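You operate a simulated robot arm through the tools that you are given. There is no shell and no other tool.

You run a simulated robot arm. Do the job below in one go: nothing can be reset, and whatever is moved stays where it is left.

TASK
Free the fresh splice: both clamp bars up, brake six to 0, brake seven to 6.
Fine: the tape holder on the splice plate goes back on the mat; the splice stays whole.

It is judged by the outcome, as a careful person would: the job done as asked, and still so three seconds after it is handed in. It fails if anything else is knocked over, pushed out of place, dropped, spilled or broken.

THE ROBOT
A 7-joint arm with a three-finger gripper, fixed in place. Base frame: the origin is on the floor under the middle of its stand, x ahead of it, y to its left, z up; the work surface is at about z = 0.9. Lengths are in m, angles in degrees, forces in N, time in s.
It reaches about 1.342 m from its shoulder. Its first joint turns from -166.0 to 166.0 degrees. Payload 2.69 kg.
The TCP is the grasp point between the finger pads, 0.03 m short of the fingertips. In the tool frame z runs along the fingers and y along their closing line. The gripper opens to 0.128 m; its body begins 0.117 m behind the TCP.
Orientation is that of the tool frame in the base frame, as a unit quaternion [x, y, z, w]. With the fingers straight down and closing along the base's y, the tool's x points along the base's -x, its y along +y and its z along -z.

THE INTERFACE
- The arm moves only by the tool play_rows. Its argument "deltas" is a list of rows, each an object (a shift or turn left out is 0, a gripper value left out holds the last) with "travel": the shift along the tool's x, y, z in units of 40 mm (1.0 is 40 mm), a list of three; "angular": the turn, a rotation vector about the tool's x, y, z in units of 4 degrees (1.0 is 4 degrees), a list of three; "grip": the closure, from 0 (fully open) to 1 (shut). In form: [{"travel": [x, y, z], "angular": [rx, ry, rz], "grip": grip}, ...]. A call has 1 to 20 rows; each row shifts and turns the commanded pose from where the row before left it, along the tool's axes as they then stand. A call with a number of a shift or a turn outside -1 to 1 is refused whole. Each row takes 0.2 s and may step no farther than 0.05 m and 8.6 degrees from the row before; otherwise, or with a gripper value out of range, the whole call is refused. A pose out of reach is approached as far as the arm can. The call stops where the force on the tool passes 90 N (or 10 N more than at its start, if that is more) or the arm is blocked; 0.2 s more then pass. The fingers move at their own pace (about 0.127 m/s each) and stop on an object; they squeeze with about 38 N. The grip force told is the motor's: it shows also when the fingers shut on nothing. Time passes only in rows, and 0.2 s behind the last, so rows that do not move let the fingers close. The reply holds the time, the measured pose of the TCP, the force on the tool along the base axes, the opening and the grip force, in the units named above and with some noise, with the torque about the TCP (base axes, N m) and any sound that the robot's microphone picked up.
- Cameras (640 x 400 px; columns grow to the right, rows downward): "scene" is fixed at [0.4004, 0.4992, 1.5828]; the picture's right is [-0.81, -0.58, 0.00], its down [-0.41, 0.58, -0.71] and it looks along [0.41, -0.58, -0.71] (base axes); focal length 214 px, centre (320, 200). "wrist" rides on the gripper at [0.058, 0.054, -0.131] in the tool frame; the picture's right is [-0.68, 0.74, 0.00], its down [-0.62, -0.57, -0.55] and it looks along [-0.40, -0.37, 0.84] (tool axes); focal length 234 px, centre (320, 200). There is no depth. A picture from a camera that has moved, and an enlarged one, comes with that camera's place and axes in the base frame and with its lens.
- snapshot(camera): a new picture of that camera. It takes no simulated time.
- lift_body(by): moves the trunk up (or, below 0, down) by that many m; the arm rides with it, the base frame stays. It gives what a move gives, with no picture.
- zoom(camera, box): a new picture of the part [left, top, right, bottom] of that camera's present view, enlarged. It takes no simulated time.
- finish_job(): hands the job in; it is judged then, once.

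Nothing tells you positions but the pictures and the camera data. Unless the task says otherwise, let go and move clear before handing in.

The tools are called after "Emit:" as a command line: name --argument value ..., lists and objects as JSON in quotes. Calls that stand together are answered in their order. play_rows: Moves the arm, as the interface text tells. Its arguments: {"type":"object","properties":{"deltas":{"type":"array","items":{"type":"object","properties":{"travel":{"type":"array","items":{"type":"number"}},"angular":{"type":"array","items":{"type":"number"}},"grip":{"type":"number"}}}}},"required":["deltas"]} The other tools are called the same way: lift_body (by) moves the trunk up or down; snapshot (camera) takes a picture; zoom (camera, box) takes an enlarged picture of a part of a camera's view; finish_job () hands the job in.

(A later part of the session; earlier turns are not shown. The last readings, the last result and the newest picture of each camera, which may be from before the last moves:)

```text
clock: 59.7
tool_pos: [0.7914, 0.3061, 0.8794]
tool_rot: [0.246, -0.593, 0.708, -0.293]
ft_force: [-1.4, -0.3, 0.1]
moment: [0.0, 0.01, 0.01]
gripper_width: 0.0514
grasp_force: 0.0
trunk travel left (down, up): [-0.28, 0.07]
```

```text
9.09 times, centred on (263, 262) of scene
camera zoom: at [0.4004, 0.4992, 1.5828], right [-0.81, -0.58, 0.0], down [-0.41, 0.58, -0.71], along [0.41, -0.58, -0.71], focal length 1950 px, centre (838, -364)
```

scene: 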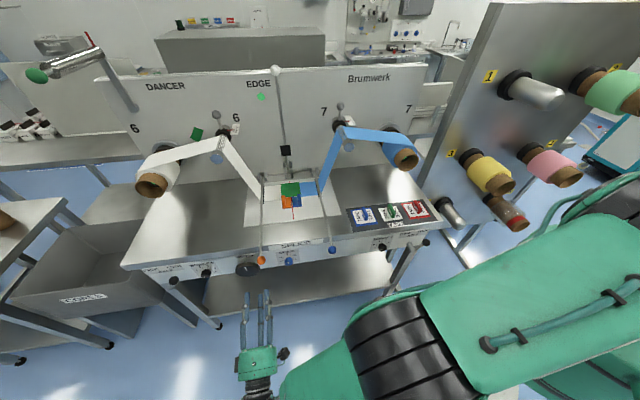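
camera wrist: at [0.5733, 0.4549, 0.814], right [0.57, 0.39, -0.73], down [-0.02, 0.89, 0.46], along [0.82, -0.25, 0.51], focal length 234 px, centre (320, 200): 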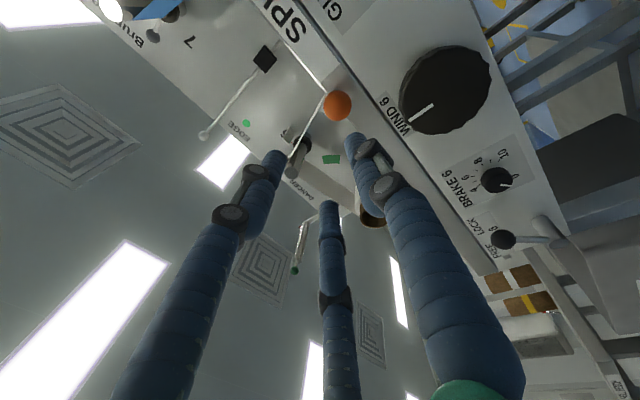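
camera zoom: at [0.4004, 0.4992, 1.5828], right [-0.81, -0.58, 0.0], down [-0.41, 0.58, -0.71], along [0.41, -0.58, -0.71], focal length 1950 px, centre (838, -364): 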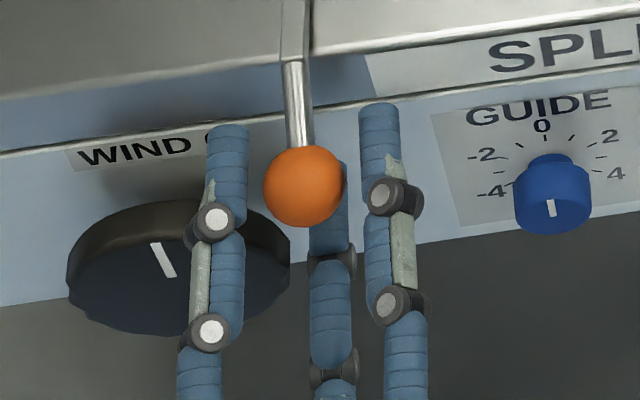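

The ball is right at the TCP with equal gaps. Closing on it.

Emit:
play_rows --deltas '[{"grip": 0.7}, {"grip": 0.85}, {"grip": 1.0}, {}, {}]'

Emit:
zoom --camera "scene" --box '[235, 240, 291, 284]'

```text
clock: 60.9
tool_pos: [0.7939, 0.31, 0.8829]
tool_rot: [0.245, -0.594, 0.707, -0.296]
ft_force: [23.6, 17.2, 24.4]
moment: [-0.29, -0.08, 0.19]
gripper_width: 0.031
grasp_force: 37.6
trunk travel left (down, up): [-0.28, 0.07]
```

```text
9.09 times, centred on (263, 262) of scene
camera zoom: at [0.4004, 0.4992, 1.5828], right [-0.81, -0.58, 0.0], down [-0.41, 0.58, -0.71], along [0.41, -0.58, -0.71], focal length 1950 px, centre (838, -364)
```

zoom: 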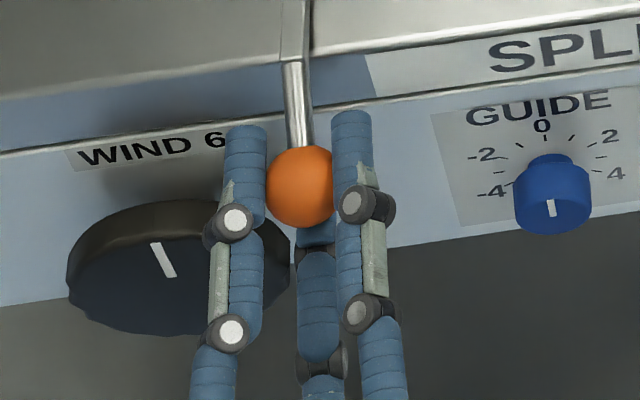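

Gripped on the ball (31 mm). I'll relieve the small side load, then start lifting along the hinge arc, three steps first, watching the forces.

Emit:
play_rows --deltas '[{"travel": [-0.1, -0.08, 0]}, {"travel": [0, -0.7388, 0.0646], "angular": [-0.6, 0, 0]}, {"travel": [0, -0.7367, 0.0852], "angular": [-0.6, 0, 0]}, {"travel": [0, -0.734, 0.1058], "angular": [-0.6, 0, 0]}, {}]'

Emit:
snapshot --camera "scene"

```text
clock: 62.1
tool_pos: [0.7924, 0.3106, 0.9704]
tool_rot: [0.265, -0.637, 0.669, -0.275]
ft_force: [5.5, -35.8, -7.6]
moment: [0.22, 0.36, -0.15]
gripper_width: 0.0304
grasp_force: 44.9
trunk travel left (down, up): [-0.28, 0.07]
```

```text
taken
```

scene: 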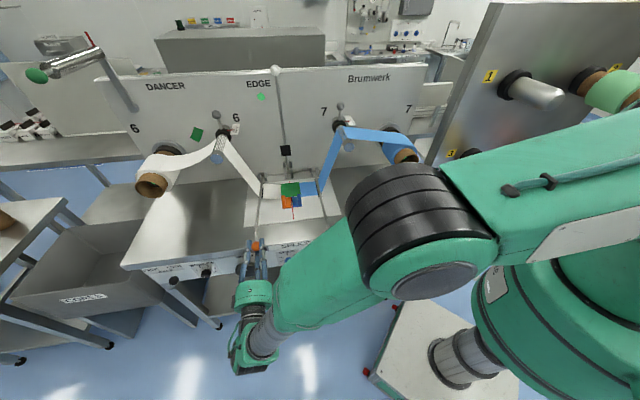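

The bar is rising (ball at z≈0.97). I'll check the splice and webs closely before continuing.

Emit:
zoom --camera "scene" --box '[200, 110, 350, 260]'

Emit:
zoom --camera "scene" --box '[120, 100, 300, 210]'

```text
2.67 times, centred on (275, 185) of scene
camera zoom: at [0.4004, 0.4992, 1.5828], right [-0.81, -0.58, 0.0], down [-0.41, 0.58, -0.71], along [0.41, -0.58, -0.71], focal length 572 px, centre (440, 240)
```

zoom: 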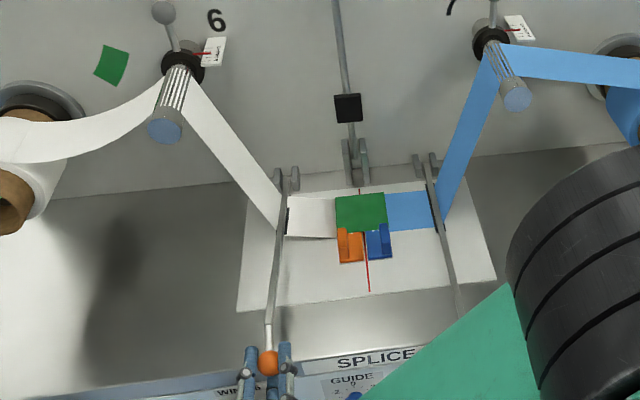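

```text
3.56 times, centred on (210, 155) of scene
camera zoom: at [0.4004, 0.4992, 1.5828], right [-0.81, -0.58, 0.0], down [-0.41, 0.58, -0.71], along [0.41, -0.58, -0.71], focal length 763 px, centre (711, 360)
```

zoom: 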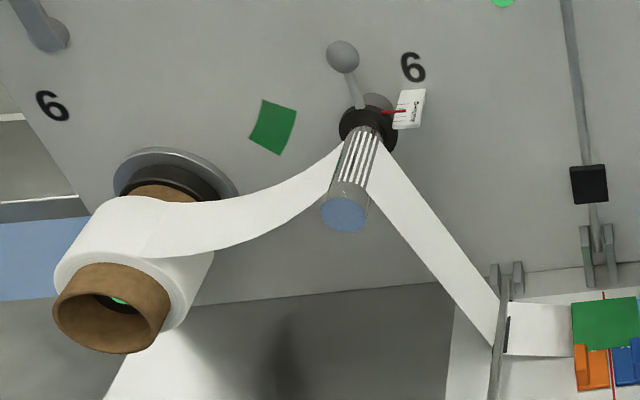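

The splice is intact; web 6 has simply gone slack with brake six at 0, as expected. I'll trim the small side and radial loads and continue the lift.

Emit:
play_rows --deltas '[{"travel": [0.05, 0, 0.1]}, {"travel": [0, -0.7308, 0.1262], "angular": [-0.6, 0, 0]}, {"travel": [0, -0.727, 0.1466], "angular": [-0.6, 0, 0]}, {"travel": [0, -0.7226, 0.1668], "angular": [-0.6, 0, 0]}, {}]'

```text
clock: 63.3
tool_pos: [0.8071, 0.2968, 1.0605]
tool_rot: [-0.281, 0.678, -0.627, 0.26]
ft_force: [11.3, -15.4, -7.7]
moment: [-0.04, 0.2, 0.2]
gripper_width: 0.0308
grasp_force: 45.1
trunk travel left (down, up): [-0.28, 0.07]
```

Forces are modest and the ball tracks the predicted arc. Continuing the lift.

Emit:
play_rows --deltas '[{"travel": [0, -0.7177, 0.23], "angular": [-0.6, 0, 0]}, {"travel": [0, -0.7122, 0.2069], "angular": [-0.6, 0, 0]}, {"travel": [0, -0.7061, 0.2267], "angular": [-0.6, 0, 0]}, {"travel": [0, -0.6995, 0.2463], "angular": [-0.6, 0, 0]}, {}]'

Emit:
snapshot --camera "scene"

```text
clock: 64.5
tool_pos: [0.8446, 0.2576, 1.167]
tool_rot: [-0.302, 0.729, -0.568, 0.234]
ft_force: [16.9, -10.3, -15.3]
moment: [0.01, 0.22, 0.17]
gripper_width: 0.0308
grasp_force: 44.8
trunk travel left (down, up): [-0.28, 0.07]
```

```text
taken
```

scene: 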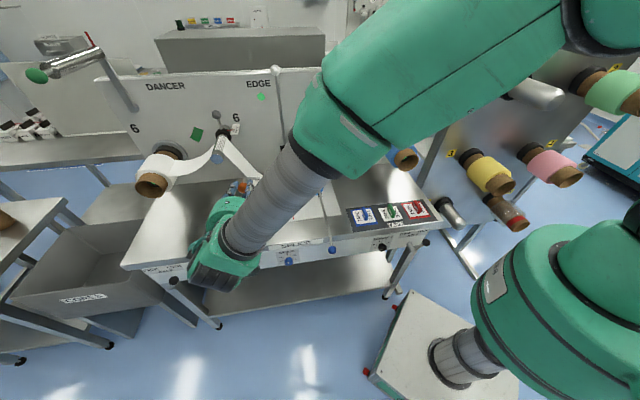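

At 40° of lift, tracking well. I'll continue with a slight radial correction.

Emit:
play_rows --deltas '[{"travel": [0, -0.68, 0.34], "angular": [-0.6, 0, 0]}, {"travel": [0, -0.6847, 0.285], "angular": [-0.6, 0, 0]}, {"travel": [0, -0.6764, 0.304], "angular": [-0.6, 0, 0]}, {"travel": [0, -0.6677, 0.3228], "angular": [-0.6, 0, 0]}, {}]'

Emit:
snapshot --camera "scene"

```text
clock: 65.7
tool_pos: [0.9016, 0.2011, 1.2562]
tool_rot: [-0.32, 0.774, -0.505, 0.209]
ft_force: [5.2, -4.8, -9.9]
moment: [-0.08, 0.13, -0.12]
gripper_width: 0.0304
grasp_force: 45.0
trunk travel left (down, up): [-0.28, 0.07]
```

```text
taken
```

scene: 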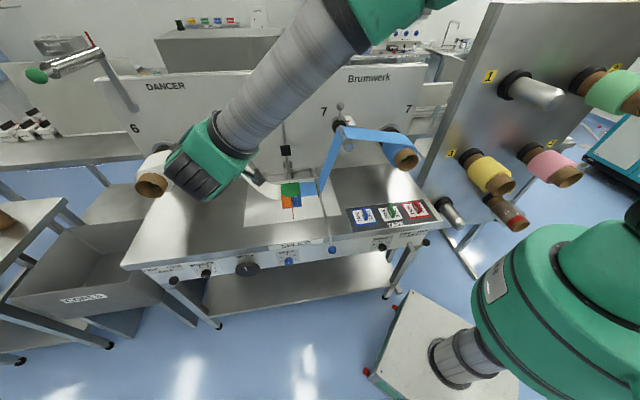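

Emit:
zoom --camera "scene" --box '[220, 130, 350, 230]'

Emit:
snapshot --camera "wrist"

```text
4.00 times, centred on (285, 180) of scene
camera zoom: at [0.4004, 0.4992, 1.5828], right [-0.81, -0.58, 0.0], down [-0.41, 0.58, -0.71], along [0.41, -0.58, -0.71], focal length 858 px, centre (460, 280)
```

zoom: 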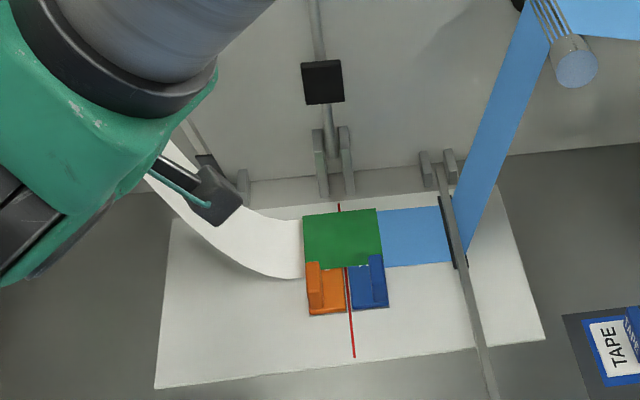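

```text
taken
camera wrist: at [0.7608, 0.2609, 1.2593], right [0.27, 0.69, -0.68], down [0.24, 0.63, 0.74], along [0.93, -0.36, 0.0], focal length 234 px, centre (320, 200)
```

wrist: 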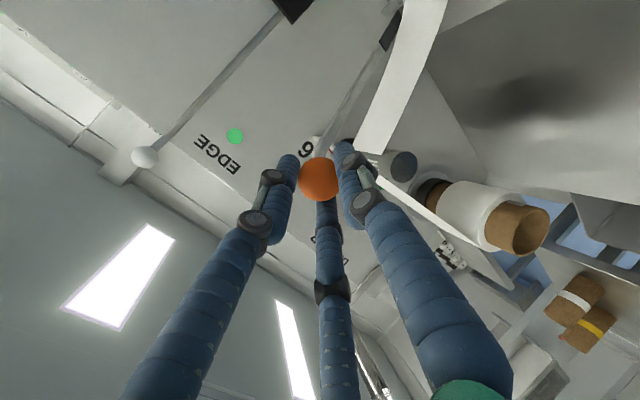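

The freed white web arcs up from the plate but the splice stays together. Continuing the lift toward vertical.

Emit:
play_rows --deltas '[{"travel": [0, -0.6584, 0.37], "angular": [-0.6, 0, 0]}, {"travel": [0, -0.6486, 0.3595], "angular": [-0.6, 0, 0]}, {"travel": [0, -0.6383, 0.3775], "angular": [-0.6, 0, 0]}, {"travel": [0, -0.6275, 0.3952], "angular": [-0.6, 0, 0]}, {}]'

Emit:
snapshot --camera "wrist"

Emit:
snapshot --camera "scene"

```text
clock: 66.9
tool_pos: [0.971, 0.1321, 1.3206]
tool_rot: [-0.337, 0.813, -0.439, 0.182]
ft_force: [8.2, 1.1, -14.0]
moment: [0.1, 0.44, -0.1]
gripper_width: 0.0306
grasp_force: 44.5
trunk travel left (down, up): [-0.28, 0.07]
```

```text
taken
camera wrist: at [0.8328, 0.1889, 1.347], right [0.19, 0.76, -0.62], down [0.33, 0.54, 0.77], along [0.92, -0.35, -0.15], focal length 234 px, centre (320, 200)
```

wrist: 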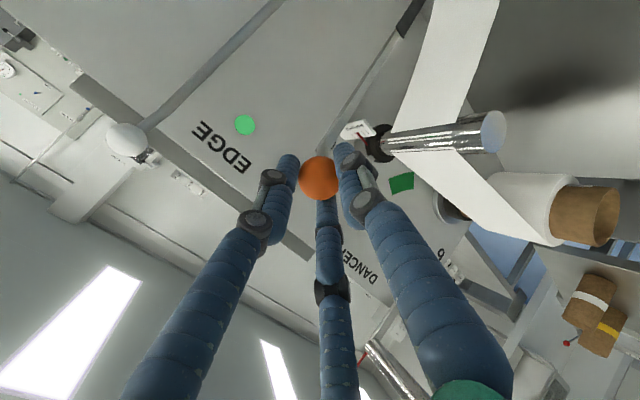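

```text
taken
```

scene: 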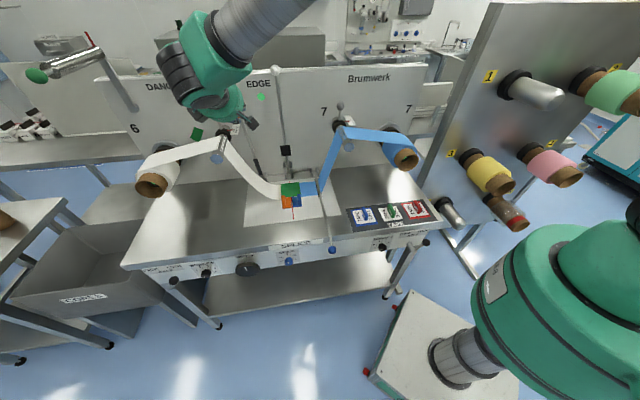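

The measured points fit a hinge at b≈0.783, z≈0.921, R≈0.443; the bar is at about 65°. Continuing toward vertical.

Emit:
play_rows --deltas '[{"travel": [0, -0.6454, 0.4255], "angular": [-0.6, 0, 0]}, {"travel": [0, -0.6332, 0.4434], "angular": [-0.6, 0, 0]}, {"travel": [0, -0.6206, 0.4609], "angular": [-0.6, 0, 0]}, {"travel": [0, -0.6075, 0.478], "angular": [-0.6, 0, 0]}, {}]'

Emit:
snapshot --camera "wrist"

Emit:
zoom --camera "scene" --box '[120, 0, 340, 210]'

```text
clock: 68.1
tool_pos: [1.0553, 0.0474, 1.3568]
tool_rot: [-0.351, 0.847, -0.369, 0.153]
ft_force: [8.6, 8.5, -2.8]
moment: [0.39, 0.55, -0.07]
gripper_width: 0.031
grasp_force: 44.9
trunk travel left (down, up): [-0.28, 0.07]
```

```text
taken
camera wrist: at [0.9213, 0.1002, 1.4062], right [0.12, 0.83, -0.54], down [0.42, 0.45, 0.79], along [0.9, -0.33, -0.3], focal length 234 px, centre (320, 200)
```

wrist: 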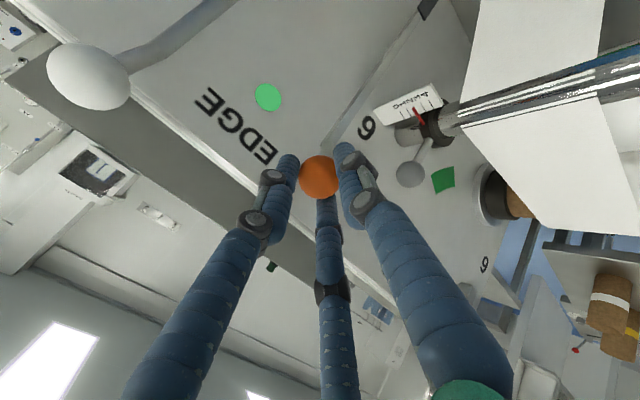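

```text
1.90 times, centred on (230, 105) of scene
camera zoom: at [0.4004, 0.4992, 1.5828], right [-0.81, -0.58, 0.0], down [-0.41, 0.58, -0.71], along [0.41, -0.58, -0.71], focal length 408 px, centre (491, 381)
```

zoom: 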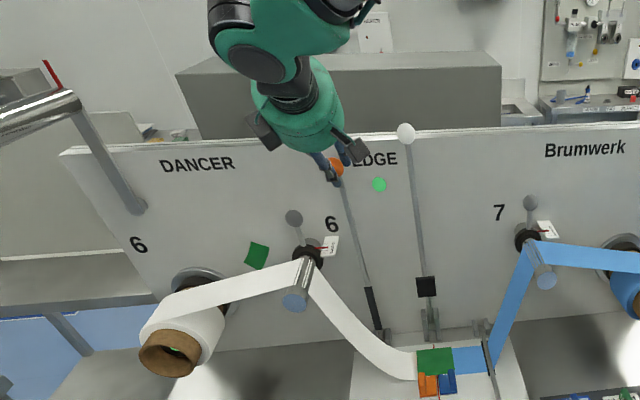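

The bar is at about 81°. Three more steps to pass vertical, watching for the stop.

Emit:
play_rows --deltas '[{"travel": [0, -0.5922, 0.4969], "angular": [-0.6, 0, 0]}, {"travel": [0, -0.5781, 0.5132], "angular": [-0.6, 0, 0]}, {"travel": [0, -0.5635, 0.5292], "angular": [-0.6, 0, 0]}, {}]'

Emit:
zoom --camera "scene" --box '[200, 30, 340, 210]'

```text
clock: 68.6
tool_pos: [1.0759, 0.0266, 1.3481]
tool_rot: [-0.359, 0.859, -0.34, 0.133]
ft_force: [-35.9, 7.7, -2.8]
moment: [0.46, -0.02, 0.23]
gripper_width: 0.0308
grasp_force: 44.9
trunk travel left (down, up): [-0.28, 0.07]
stopped in row 2: the force on the tool passed its limit at 126 N (the readings are from after the stop); the commanded pose is now the measured one
```

```text
2.22 times, centred on (270, 120) of scene
camera zoom: at [0.4004, 0.4992, 1.5828], right [-0.81, -0.58, 0.0], down [-0.41, 0.58, -0.71], along [0.41, -0.58, -0.71], focal length 477 px, centre (431, 378)
```

zoom: 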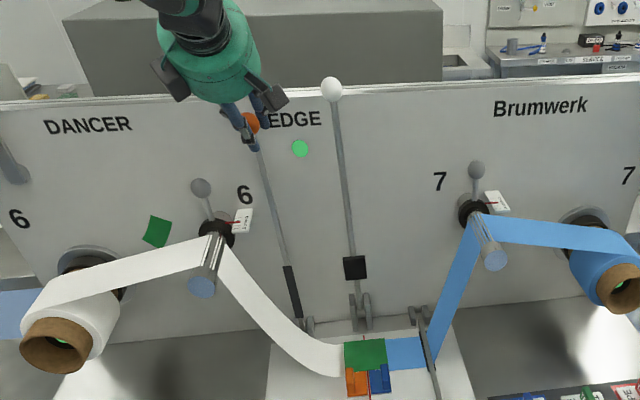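

The bar hit its end stop at about 90° of swing (ball at b≈0.742, z≈1.348). I'll relieve the push slightly and open the fingers only a little, keeping the ball caged, to see if the bar stays up by itself.

Emit:
play_rows --deltas '[{"travel": [0, 0.05, -0.05]}, {}]'

Emit:
zoom --camera "wrist" --box '[220, 100, 420, 240]'

Emit:
play_rows --deltas '[{"grip": 0.7}, {}, {}, {}, {}]'

Emit:
zoom --camera "wrist" --box '[220, 100, 420, 240]'

```text
clock: 69.2
tool_pos: [1.077, 0.0276, 1.3467]
tool_rot: [-0.358, 0.859, -0.341, 0.134]
ft_force: [-28.2, -0.7, -10.0]
moment: [-0.18, 0.04, -0.14]
gripper_width: 0.0301
grasp_force: 45.5
trunk travel left (down, up): [-0.28, 0.07]
```

```text
2.86 times, centred on (320, 170) of wrist
camera zoom: at [0.9456, 0.0778, 1.4073], right [0.09, 0.85, -0.51], down [0.47, 0.41, 0.78], along [0.88, -0.31, -0.37], focal length 669 px, centre (320, 286)
```

zoom: 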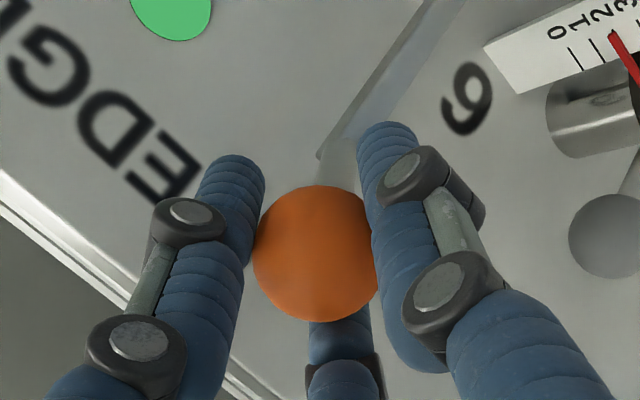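

```text
clock: 70.4
tool_pos: [1.0787, 0.028, 1.3482]
tool_rot: [-0.358, 0.859, -0.341, 0.135]
ft_force: [1.0, 0.5, 0.1]
moment: [-0.02, 0.02, 0.02]
gripper_width: 0.0384
grasp_force: 0.0
trunk travel left (down, up): [-0.28, 0.07]
```

```text
2.86 times, centred on (320, 170) of wrist
camera zoom: at [0.9475, 0.0783, 1.4081], right [0.09, 0.86, -0.51], down [0.47, 0.41, 0.78], along [0.88, -0.31, -0.36], focal length 669 px, centre (320, 286)
```

zoom: 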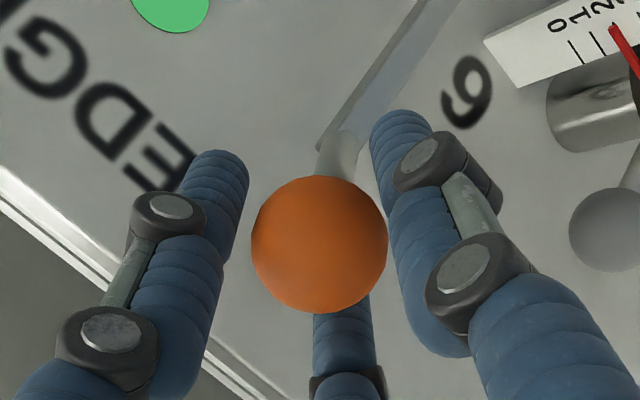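

No force at all and the ball stays put, so the bar appears to hold itself up. I'll wait a second more, then open further while still behind it.

Emit:
play_rows --deltas '[{}, {}, {}, {}, {"grip": 0.6}, {}, {}, {}]'

Emit:
zoom --camera "wrist" --box '[220, 100, 420, 240]'

```text
clock: 72.2
tool_pos: [1.0789, 0.0282, 1.3476]
tool_rot: [-0.358, 0.859, -0.341, 0.134]
ft_force: [1.0, -0.6, 0.7]
moment: [-0.01, 0.03, -0.04]
gripper_width: 0.0511
grasp_force: 0.1
trunk travel left (down, up): [-0.28, 0.07]
```

```text
2.86 times, centred on (320, 170) of wrist
camera zoom: at [0.9475, 0.0782, 1.408], right [0.09, 0.86, -0.51], down [0.47, 0.41, 0.78], along [0.88, -0.31, -0.36], focal length 669 px, centre (320, 286)
```

zoom: 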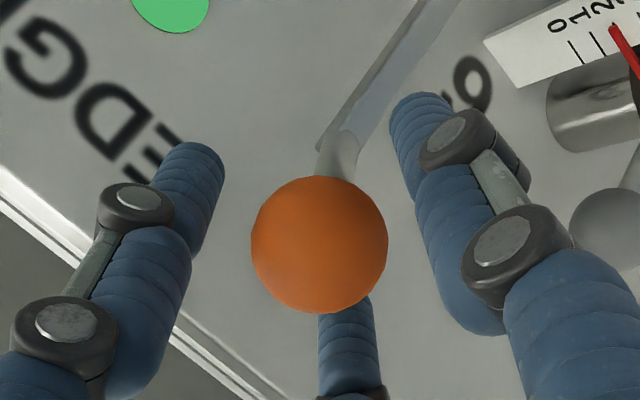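

The orange bar stays up on its own. I'll back straight away from the ball, then retreat toward the front while checking it stays.

Emit:
play_rows --deltas '[{"travel": [0, 0, -0.5]}, {"travel": [0, 0, -0.9]}, {"travel": [0, 0, -0.9]}, {"travel": [0, 0, -0.7]}, {"travel": [0, 0.6, -0.56]}, {"travel": [0, 0.6, -0.56]}, {"travel": [0, 0.6, -0.56]}, {"travel": [0, 0.6, -0.56]}, {"travel": [0, 0.6, -0.56]}, {"travel": [0, 0.6, -0.56]}, {"travel": [0, 0.6, -0.56]}]'

Emit:
snapshot --camera "scene"

Emit:
snapshot --camera "wrist"

```text
clock: 74.6
tool_pos: [0.8559, 0.2495, 1.4368]
tool_rot: [-0.358, 0.859, -0.341, 0.134]
ft_force: [0.8, 0.6, 0.1]
moment: [0.0, -0.02, 0.01]
gripper_width: 0.0512
grasp_force: 0.0
trunk travel left (down, up): [-0.28, 0.07]
```

```text
taken
```

scene: 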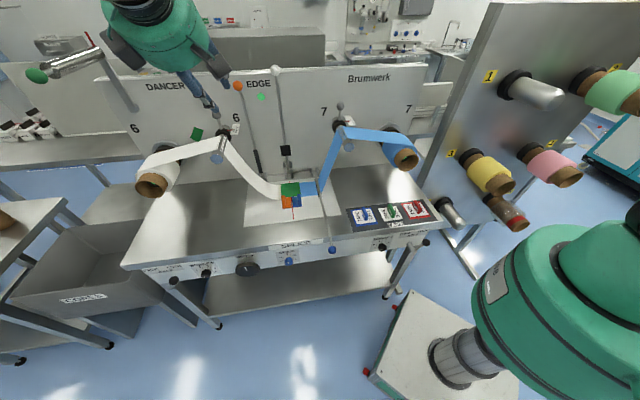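

```text
taken
camera wrist: at [0.7257, 0.3001, 1.4968], right [0.09, 0.85, -0.51], down [0.47, 0.41, 0.78], along [0.88, -0.31, -0.36], focal length 234 px, centre (320, 200)
```

wrist: 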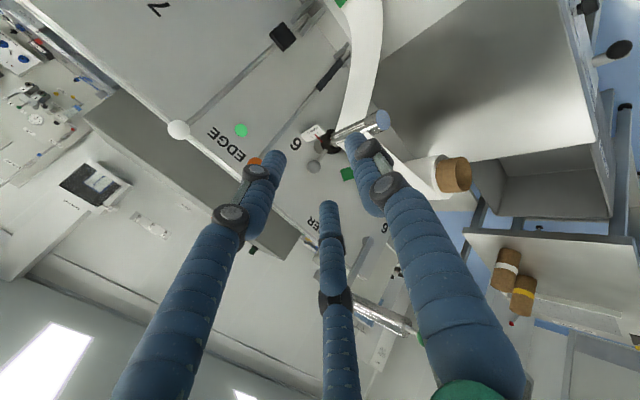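

The orange bar is standing and the splice is whole. Now I'll swing back to the horizontal pose while shifting toward the blue ball's s-position.

Emit:
play_rows --deltas '[{"travel": [0.46, 0, 0], "angular": [1, 0, 0]}, {"travel": [0.46, 0, 0], "angular": [1, 0, 0]}, {"travel": [0.46, 0, 0], "angular": [1, 0, 0]}, {"travel": [0.46, 0, 0], "angular": [1, 0, 0]}, {"travel": [0.46, 0, 0], "angular": [1, 0, 0]}, {"travel": [0.46, 0, 0], "angular": [1, 0, 0]}, {"travel": [0.46, 0, 0], "angular": [1, 0, 0]}, {"travel": [0.46, 0, 0], "angular": [1, 0, 0]}, {"travel": [0.46, 0, 0], "angular": [1, 0, 0]}, {"travel": [0.46, 0, 0], "angular": [1, 0, 0]}, {"travel": [0.46, 0, 0], "angular": [1, 0, 0]}, {"travel": [0.46, 0, 0], "angular": [1, 0, 0]}, {"travel": [0.46, 0, 0], "angular": [1, 0, 0]}, {"travel": [0.46, 0, 0], "angular": [1, 0, 0]}, {}]'

Emit:
snapshot --camera "scene"

```text
clock: 77.8
tool_pos: [0.6765, 0.065, 1.44]
tool_rot: [0.253, -0.599, 0.704, -0.288]
ft_force: [0.4, -0.2, 0.7]
moment: [-0.01, 0.02, 0.02]
gripper_width: 0.0514
grasp_force: 0.0
trunk travel left (down, up): [-0.28, 0.07]
```

```text
taken
```

scene: 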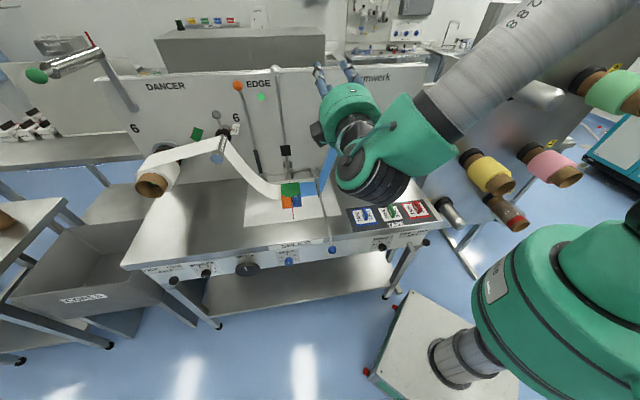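

Emit:
play_rows --deltas '[{"travel": [0, 0, -0.9]}, {"travel": [0, 0, -0.9]}, {"travel": [0, 0, -0.9]}, {"travel": [0, 0, -0.9]}, {"travel": [0, 0, -0.6]}, {"travel": [0, 0.9, -0.14]}, {"travel": [0, 0.9, -0.14]}, {"travel": [0, 0.9, -0.14]}, {"travel": [0, 0.9, -0.14]}, {"travel": [0, 0.9, -0.14]}, {"travel": [0, 0.9, -0.14]}, {}]'

Emit:
snapshot --camera "scene"

Emit:
snapshot --camera "wrist"

```text
clock: 80.4
tool_pos: [0.5555, 0.1817, 1.1939]
tool_rot: [0.253, -0.598, 0.704, -0.288]
ft_force: [1.0, 1.1, -0.1]
moment: [0.0, -0.05, -0.04]
gripper_width: 0.0512
grasp_force: 0.1
trunk travel left (down, up): [-0.28, 0.07]
```

```text
taken
```

scene: 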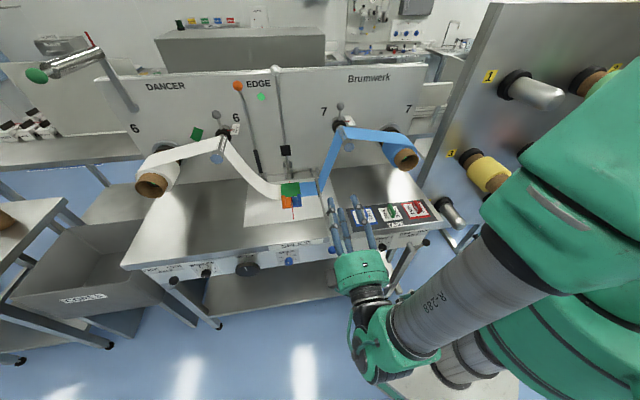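

```text
taken
camera wrist: at [0.4301, 0.2256, 1.1212], right [0.55, 0.39, -0.74], down [-0.01, 0.88, 0.47], along [0.83, -0.25, 0.49], focal length 234 px, centre (320, 200)
```

wrist: 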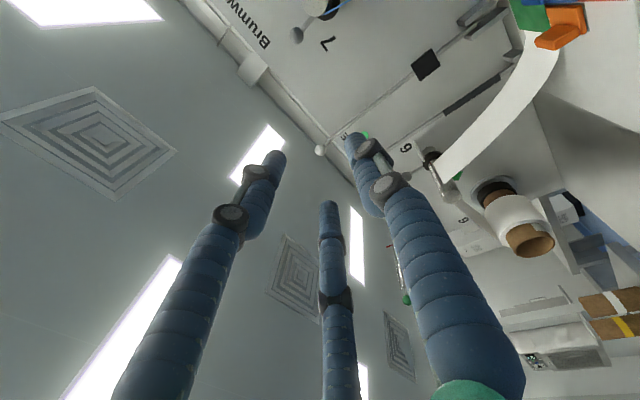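

Emit:
play_rows --deltas '[{"travel": [0, 0.9, -0.14]}, {"travel": [0, 0.9, -0.14]}, {"travel": [0, 0.9, -0.14]}, {"travel": [0, 0.9, -0.14]}, {"travel": [0, 0.9, -0.14]}, {"travel": [0, 0.9, -0.14]}, {"travel": [0, 0.9, -0.14]}, {"travel": [0, 0.5, -0.2]}, {}]'

Emit:
snapshot --camera "scene"

Emit:
snapshot --camera "wrist"

```text
clock: 82.4
tool_pos: [0.5501, 0.1844, 0.9208]
tool_rot: [0.253, -0.598, 0.704, -0.288]
ft_force: [0.3, 0.2, -0.6]
moment: [0.01, -0.02, -0.02]
gripper_width: 0.0513
grasp_force: 0.0
trunk travel left (down, up): [-0.28, 0.07]
```

```text
taken
```

scene: 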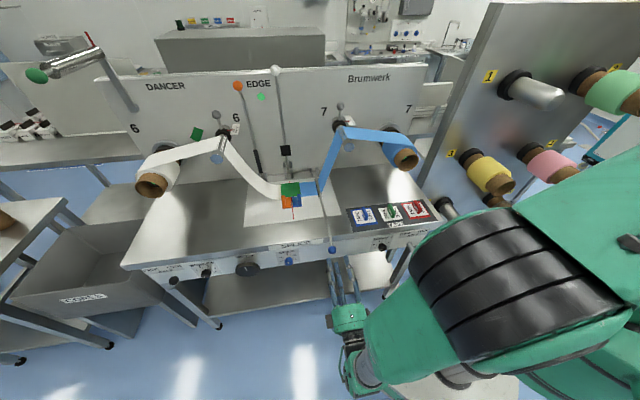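

```text
taken
camera wrist: at [0.4237, 0.2279, 0.8476], right [0.55, 0.39, -0.74], down [-0.01, 0.89, 0.47], along [0.83, -0.25, 0.49], focal length 234 px, centre (320, 200)
```

wrist: 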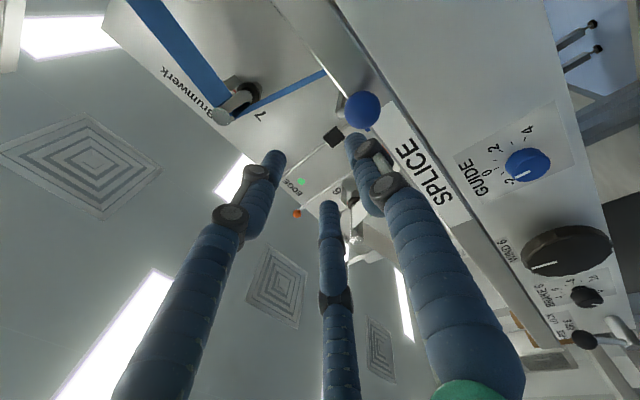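

The blue ball is located at s≈0.517, z≈0.883, b≈0.342. I'll align below its axis and move in.

Emit:
play_rows --deltas '[{"travel": [0.05, 0.63, 0]}, {"travel": [0, 0.63, 0]}, {"travel": [0, 0, 0.7]}, {}, {}]'

Emit:
zoom --camera "wrist" --box '[220, 80, 420, 240]'

Emit:
zoom --camera "scene" --box '[300, 230, 370, 290]'

```text
clock: 83.6
tool_pos: [0.5737, 0.1558, 0.8755]
tool_rot: [0.253, -0.598, 0.704, -0.287]
ft_force: [0.0, -0.5, 0.4]
moment: [-0.03, 0.0, -0.02]
gripper_width: 0.0513
grasp_force: 0.0
trunk travel left (down, up): [-0.28, 0.07]
```

```text
2.50 times, centred on (320, 160) of wrist
camera zoom: at [0.4472, 0.1992, 0.8022], right [0.55, 0.39, -0.74], down [-0.01, 0.88, 0.47], along [0.83, -0.25, 0.49], focal length 585 px, centre (320, 300)
```

zoom: 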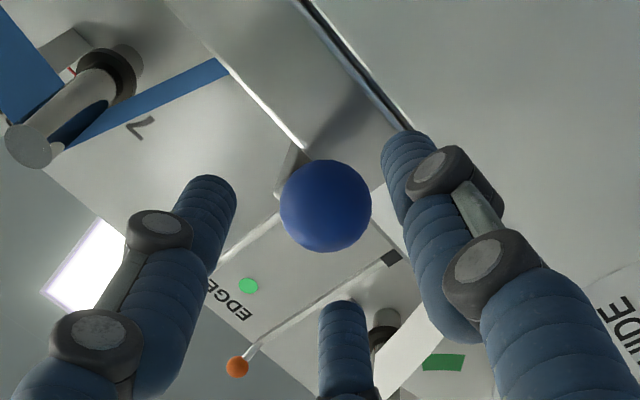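

```text
6.67 times, centred on (335, 260) of scene
camera zoom: at [0.4004, 0.4992, 1.5828], right [-0.81, -0.58, 0.0], down [-0.41, 0.58, -0.71], along [0.41, -0.58, -0.71], focal length 1430 px, centre (220, -200)
```

zoom: 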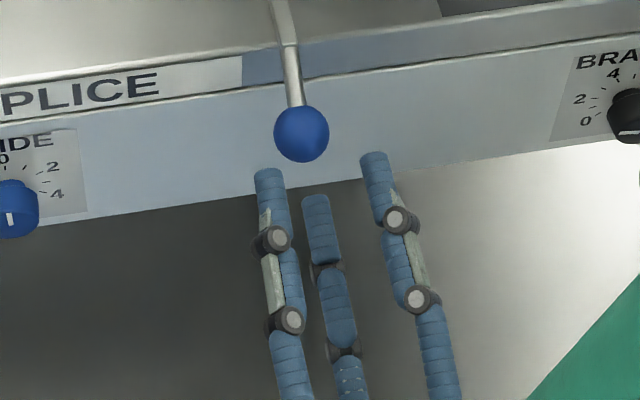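

Emit:
play_rows --deltas '[{"travel": [-0.045, 0.04, 0.55]}, {"travel": [0, 0, 0.56]}, {}, {}]'

Emit:
zoom --camera "wrist" --box '[220, 80, 420, 240]'

Emit:
zoom --camera "scene" --box '[300, 230, 370, 290]'

```text
clock: 84.6
tool_pos: [0.6077, 0.1248, 0.8785]
tool_rot: [0.253, -0.599, 0.703, -0.288]
ft_force: [-0.1, 0.2, -1.0]
moment: [-0.03, 0.0, -0.02]
gripper_width: 0.0512
grasp_force: 0.0
trunk travel left (down, up): [-0.28, 0.07]
```

```text
2.50 times, centred on (320, 160) of wrist
camera zoom: at [0.4806, 0.1697, 0.8059], right [0.55, 0.39, -0.74], down [-0.01, 0.89, 0.47], along [0.83, -0.25, 0.49], focal length 585 px, centre (320, 300)
```

zoom: 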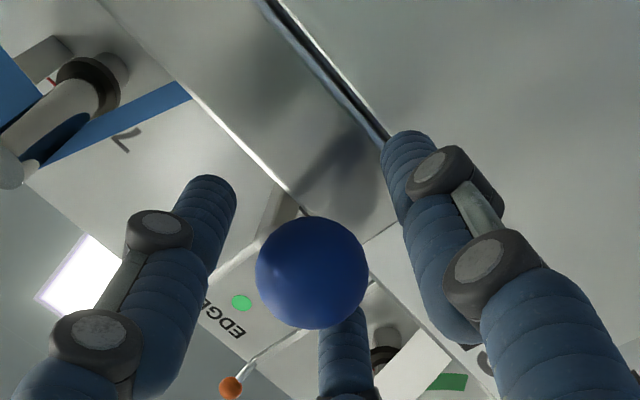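

```text
6.67 times, centred on (335, 260) of scene
camera zoom: at [0.4004, 0.4992, 1.5828], right [-0.81, -0.58, 0.0], down [-0.41, 0.58, -0.71], along [0.41, -0.58, -0.71], focal length 1430 px, centre (220, -200)
```

zoom: 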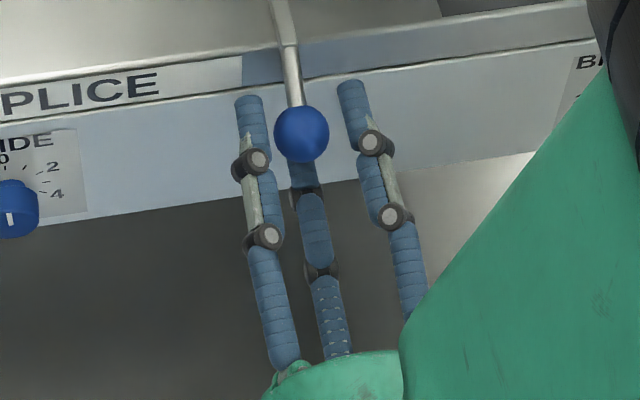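

The ball is within about 2 mm of the tool axis. I'll trim up 2 mm and close on it.

Emit:
play_rows --deltas '[{"travel": [-0.03, -0.06, 0]}, {"grip": 0.7}, {"grip": 0.85}, {"grip": 1.0}, {}, {}]'

Emit:
zoom --camera "scene" --box '[300, 230, 370, 290]'

```text
clock: 86.0
tool_pos: [0.6088, 0.127, 0.8828]
tool_rot: [0.252, -0.598, 0.704, -0.288]
ft_force: [3.9, 2.0, 24.4]
moment: [-0.4, -0.37, -0.01]
gripper_width: 0.0304
grasp_force: 44.4
trunk travel left (down, up): [-0.28, 0.07]
```

```text
6.67 times, centred on (335, 260) of scene
camera zoom: at [0.4004, 0.4992, 1.5828], right [-0.81, -0.58, 0.0], down [-0.41, 0.58, -0.71], along [0.41, -0.58, -0.71], focal length 1430 px, centre (220, -200)
```

zoom: 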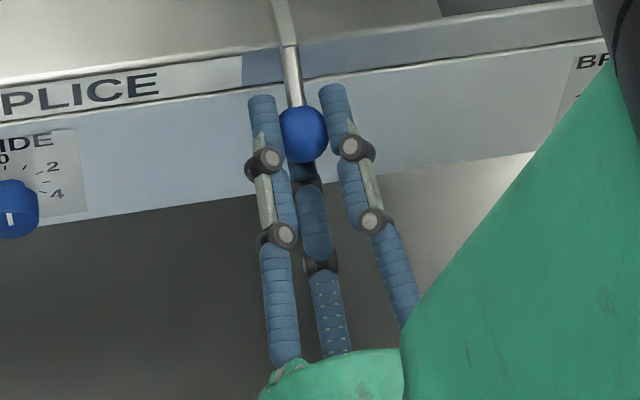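

Gripped squarely (s=0.520, z=0.883). I'll lift with the refined hinge arc, three steps first, and check the splice.

Emit:
play_rows --deltas '[{"travel": [0, -0.06, 0.03]}, {"travel": [0, -0.7706, 0.081], "angular": [-0.6, 0, 0]}, {"travel": [0, -0.768, 0.1025], "angular": [-0.6, 0, 0]}, {"travel": [0, -0.7648, 0.1239], "angular": [-0.6, 0, 0]}, {}]'

Emit:
snapshot --camera "scene"

Emit:
zoom --camera "scene" --box '[200, 110, 360, 230]'

```text
clock: 87.2
tool_pos: [0.6105, 0.1234, 0.978]
tool_rot: [0.27, -0.643, 0.664, -0.27]
ft_force: [13.6, -18.2, -5.1]
moment: [0.13, 0.21, -0.13]
gripper_width: 0.0306
grasp_force: 44.9
trunk travel left (down, up): [-0.28, 0.07]
```

```text
taken
```

scene: 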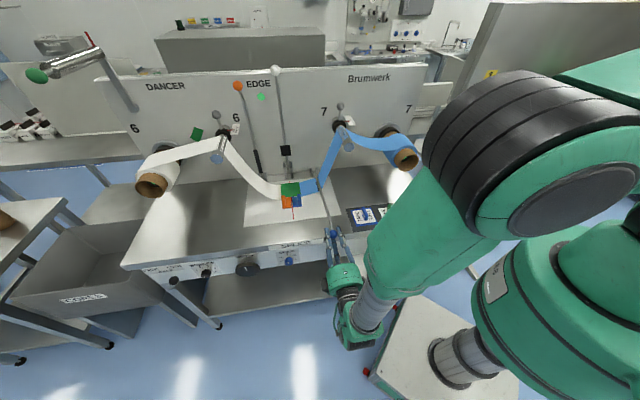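

```text
3.33 times, centred on (280, 170) of scene
camera zoom: at [0.4004, 0.4992, 1.5828], right [-0.81, -0.58, 0.0], down [-0.41, 0.58, -0.71], along [0.41, -0.58, -0.71], focal length 715 px, centre (453, 300)
```

zoom: 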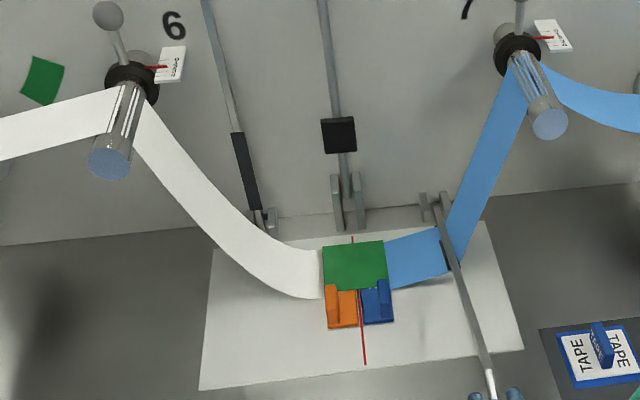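

The splice is whole and the blue web just goes slack. Continuing the lift.

Emit:
play_rows --deltas '[{"travel": [0, -0.7611, 0.2], "angular": [-0.6, 0, 0]}, {"travel": [0, -0.7567, 0.1664], "angular": [-0.6, 0, 0]}, {"travel": [0, -0.7518, 0.1874], "angular": [-0.6, 0, 0]}, {"travel": [0, -0.7463, 0.2084], "angular": [-0.6, 0, 0]}, {}]'

Emit:
snapshot --camera "scene"

```text
clock: 88.4
tool_pos: [0.6353, 0.1003, 1.0957]
tool_rot: [-0.292, 0.695, -0.609, 0.247]
ft_force: [-0.2, -13.9, -6.6]
moment: [-0.18, -0.01, 0.02]
gripper_width: 0.0305
grasp_force: 44.5
trunk travel left (down, up): [-0.28, 0.07]
```

```text
taken
```

scene: 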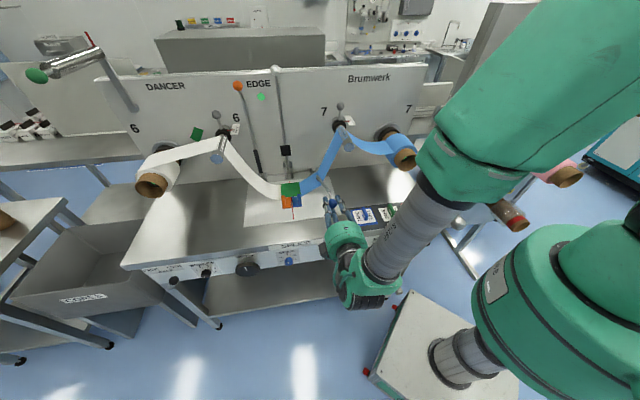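

Emit:
play_rows --deltas '[{"travel": [0.03, -0.7401, 0.27], "angular": [-0.6, 0, 0]}, {"travel": [0, -0.7335, 0.2497], "angular": [-0.6, 0, 0]}, {"travel": [0, -0.7262, 0.2701], "angular": [-0.6, 0, 0]}, {"travel": [0, -0.7184, 0.2902], "angular": [-0.6, 0, 0]}, {}]'

Emit:
play_rows --deltas '[{"travel": [0, -0.71, 0.33], "angular": [-0.6, 0, 0]}, {"travel": [0, -0.7011, 0.3299], "angular": [-0.6, 0, 0]}, {"travel": [0, -0.6916, 0.3493], "angular": [-0.6, 0, 0]}, {"travel": [0, -0.6816, 0.3685], "angular": [-0.6, 0, 0]}, {}]'

Emit:
snapshot --camera "scene"

```text
clock: 89.6
tool_pos: [0.6821, 0.0529, 1.2011]
tool_rot: [-0.313, 0.743, -0.548, 0.222]
ft_force: [0.5, -13.5, -10.4]
moment: [-0.17, 0.07, 0.05]
gripper_width: 0.0304
grasp_force: 44.6
trunk travel left (down, up): [-0.28, 0.07]
```

```text
clock: 90.8
tool_pos: [0.7473, -0.0119, 1.284]
tool_rot: [-0.329, 0.788, -0.484, 0.193]
ft_force: [-5.2, -18.6, -16.0]
moment: [-0.14, 0.44, -0.33]
gripper_width: 0.0307
grasp_force: 44.6
trunk travel left (down, up): [-0.28, 0.07]
```

```text
taken
```

scene: 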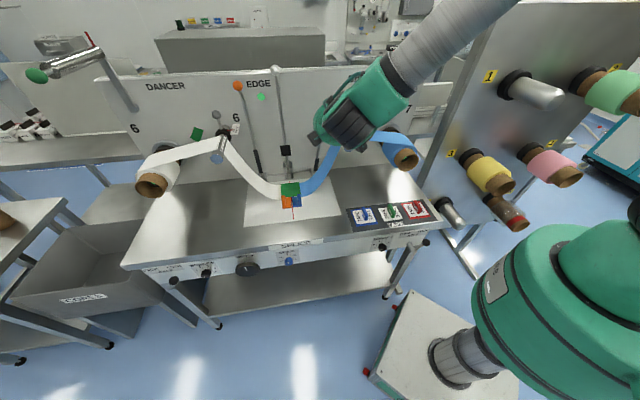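

Tracking fine at about 60°. Continuing toward vertical with a small side trim.

Emit:
play_rows --deltas '[{"travel": [0.06, -0.671, 0.41], "angular": [-0.6, 0, 0]}, {"travel": [0, -0.6599, 0.406], "angular": [-0.6, 0, 0]}, {"travel": [0, -0.6483, 0.4242], "angular": [-0.6, 0, 0]}, {"travel": [0, -0.6362, 0.4422], "angular": [-0.6, 0, 0]}, {}]'

Emit:
snapshot --camera "scene"

Emit:
snapshot --camera "wrist"

```text
clock: 92.0
tool_pos: [0.8258, -0.0901, 1.3392]
tool_rot: [-0.345, 0.825, -0.417, 0.165]
ft_force: [-1.4, -8.7, -19.2]
moment: [0.12, 0.62, -0.38]
gripper_width: 0.0306
grasp_force: 44.7
trunk travel left (down, up): [-0.28, 0.07]
```

```text
taken
```

scene: 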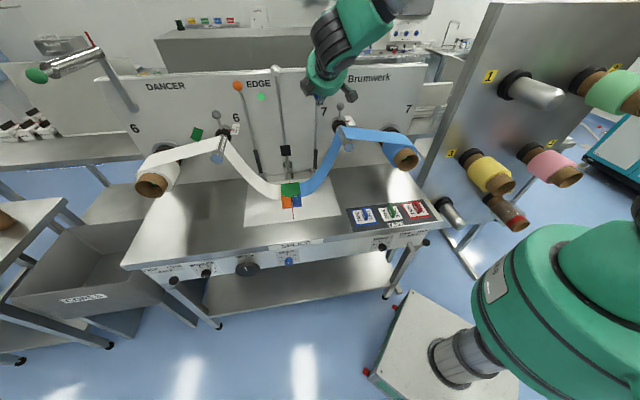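

```text
taken
camera wrist: at [0.6887, -0.0336, 1.374], right [0.16, 0.78, -0.6], down [0.37, 0.51, 0.77], along [0.91, -0.35, -0.21], focal length 234 px, centre (320, 200)
```

wrist: 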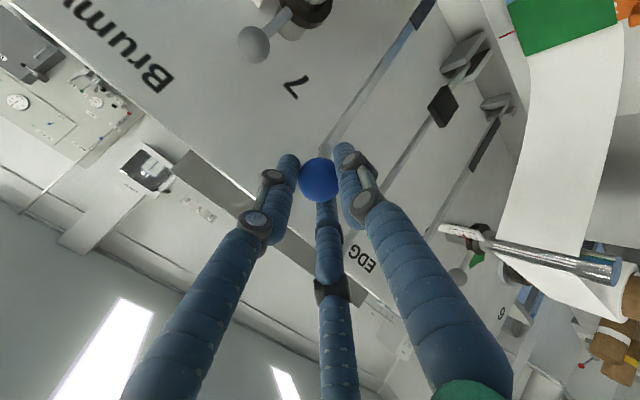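

The bar is at about 72° on the arc; the stop for the orange bar was at about 84.5°. Two more full steps, then small ones.

Emit:
play_rows --deltas '[{"travel": [0, -0.6163, 0.4695], "angular": [-0.6, 0, 0]}, {"travel": [0, -0.603, 0.4866], "angular": [-0.6, 0, 0]}, {}]'

Emit:
play_rows --deltas '[{"travel": [0, -0.295, 0.25], "angular": [-0.3, 0, 0]}, {"travel": [0, -0.15, 0.125], "angular": [-0.15, 0, 0]}, {}]'

```text
clock: 92.8
tool_pos: [0.8687, -0.1316, 1.3526]
tool_rot: [-0.351, 0.842, -0.381, 0.151]
ft_force: [-7.5, -8.4, -17.9]
moment: [0.14, 0.92, -0.52]
gripper_width: 0.0303
grasp_force: 45.1
trunk travel left (down, up): [-0.28, 0.07]
```

```text
clock: 93.6
tool_pos: [0.8842, -0.1493, 1.3562]
tool_rot: [-0.354, 0.848, -0.367, 0.145]
ft_force: [-6.4, -11.1, -23.0]
moment: [-0.22, 0.18, -0.16]
gripper_width: 0.0308
grasp_force: 45.2
trunk travel left (down, up): [-0.28, 0.07]
```

Emit:
play_rows --deltas '[{"travel": [0, -0.05, 0.125], "angular": [-0.2, 0, 0]}, {}]'

Emit:
play_rows --deltas '[{"travel": [0, -0.06, 0.11], "angular": [-0.2, 0, 0]}, {}]'

```text
clock: 94.2
tool_pos: [0.8861, -0.1492, 1.3575]
tool_rot: [-0.355, 0.85, -0.362, 0.144]
ft_force: [-29.4, 4.3, -16.0]
moment: [0.27, 0.91, -0.43]
gripper_width: 0.0307
grasp_force: 44.7
trunk travel left (down, up): [-0.28, 0.07]
```

```text
clock: 94.8
tool_pos: [0.8864, -0.1517, 1.3565]
tool_rot: [-0.355, 0.852, -0.357, 0.141]
ft_force: [-52.0, 23.5, -14.2]
moment: [0.54, 1.01, -0.21]
gripper_width: 0.0308
grasp_force: 44.7
trunk travel left (down, up): [-0.28, 0.07]
```

The stop is reached (53 N back-push, not moving further). I'll relieve, then open slightly while caging the ball.

Emit:
play_rows --deltas '[{"travel": [0, 0.1, -0.11]}, {}, {"grip": 0.7}, {}, {}, {}, {}]'

Emit:
zoom --camera "wrist" --box '[220, 100, 420, 240]'

Emit:
play_rows --deltas '[{}, {}, {}, {}, {}]'

Emit:
zoom --camera "wrist" --box '[220, 100, 420, 240]'

```text
clock: 96.4
tool_pos: [0.885, -0.1505, 1.3557]
tool_rot: [-0.356, 0.852, -0.357, 0.142]
ft_force: [-0.1, -1.2, 0.6]
moment: [0.01, 0.01, 0.0]
gripper_width: 0.0386
grasp_force: 0.0
trunk travel left (down, up): [-0.28, 0.07]
```

```text
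2.86 times, centred on (320, 170) of wrist
camera zoom: at [0.7541, -0.0969, 1.4107], right [0.11, 0.84, -0.53], down [0.45, 0.44, 0.78], along [0.89, -0.32, -0.33], focal length 669 px, centre (320, 286)
```

zoom: 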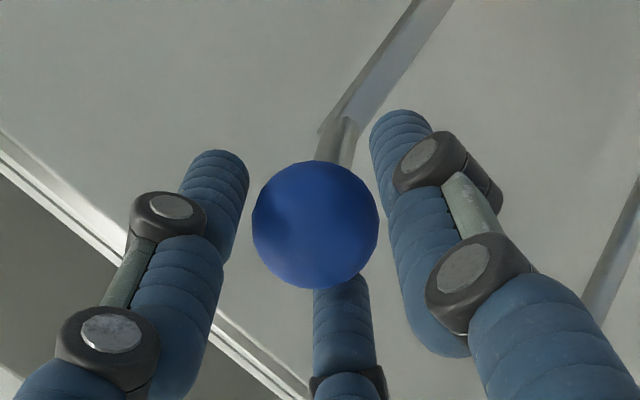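

```text
clock: 97.6
tool_pos: [0.8869, -0.1479, 1.3557]
tool_rot: [-0.355, 0.853, -0.356, 0.142]
ft_force: [0.2, -0.7, -0.1]
moment: [-0.02, 0.03, 0.02]
gripper_width: 0.0382
grasp_force: 0.1
trunk travel left (down, up): [-0.28, 0.07]
```

```text
2.86 times, centred on (320, 170) of wrist
camera zoom: at [0.754, -0.0969, 1.4106], right [0.11, 0.84, -0.53], down [0.45, 0.43, 0.78], along [0.89, -0.32, -0.33], focal length 669 px, centre (320, 286)
```

zoom: 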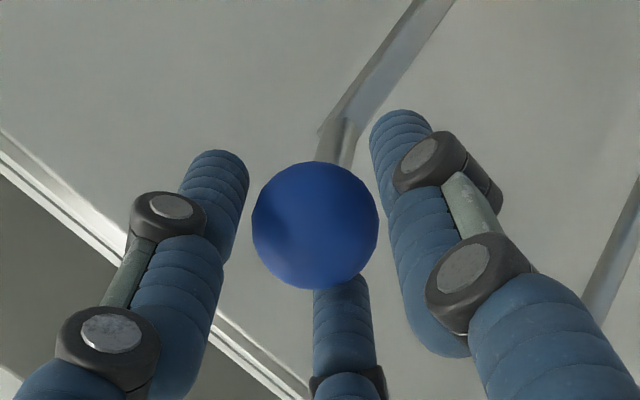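

The blue bar holds itself too. I'll open fully clear, re-check, then back straight off.

Emit:
play_rows --deltas '[{"grip": 0.6}, {}, {}, {}]'

Emit:
zoom --camera "wrist" --box '[220, 100, 420, 240]'

Emit:
play_rows --deltas '[{"travel": [0, 0, -0.5]}, {"travel": [0, 0, -0.9]}, {"travel": [0, 0, -0.9]}, {"travel": [0, 0, -0.7]}, {"travel": [0, 0.6, -0.6]}, {"travel": [0, 0.6, -0.6]}, {"travel": [0, 0.6, -0.6]}, {"travel": [0, 0.6, -0.6]}, {"travel": [0, 0.6, -0.6]}, {"travel": [0, 0.6, -0.6]}, {}]'

Emit:
snapshot --camera "scene"

```text
clock: 98.6
tool_pos: [0.8874, -0.1489, 1.3561]
tool_rot: [-0.356, 0.852, -0.357, 0.141]
ft_force: [-0.4, 0.1, 0.6]
moment: [0.02, 0.0, 0.03]
gripper_width: 0.0513
grasp_force: 0.0
trunk travel left (down, up): [-0.28, 0.07]
```

```text
2.86 times, centred on (320, 170) of wrist
camera zoom: at [0.754, -0.0969, 1.4106], right [0.11, 0.84, -0.53], down [0.45, 0.43, 0.78], along [0.89, -0.32, -0.33], focal length 669 px, centre (320, 286)
```

zoom: 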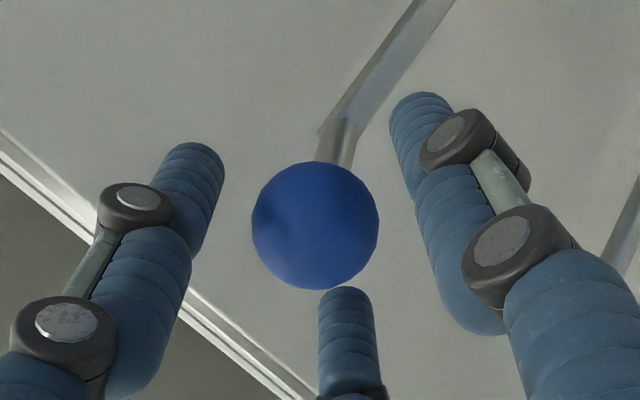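

```text
clock: 101.0
tool_pos: [0.6812, 0.0582, 1.4421]
tool_rot: [-0.355, 0.852, -0.357, 0.141]
ft_force: [-0.6, 0.4, 0.3]
moment: [0.01, -0.01, -0.04]
gripper_width: 0.0512
grasp_force: 0.3
trunk travel left (down, up): [-0.28, 0.07]
```

```text
taken
```

scene: 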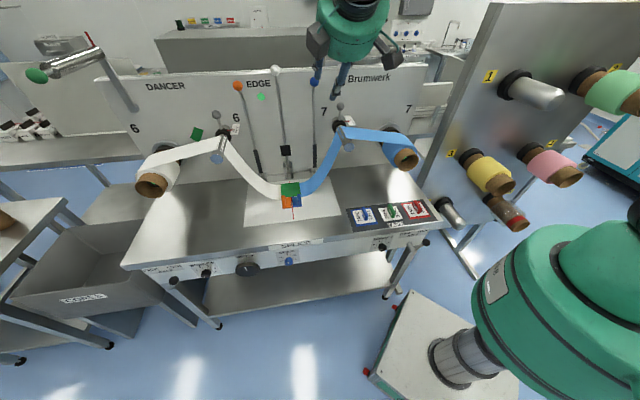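

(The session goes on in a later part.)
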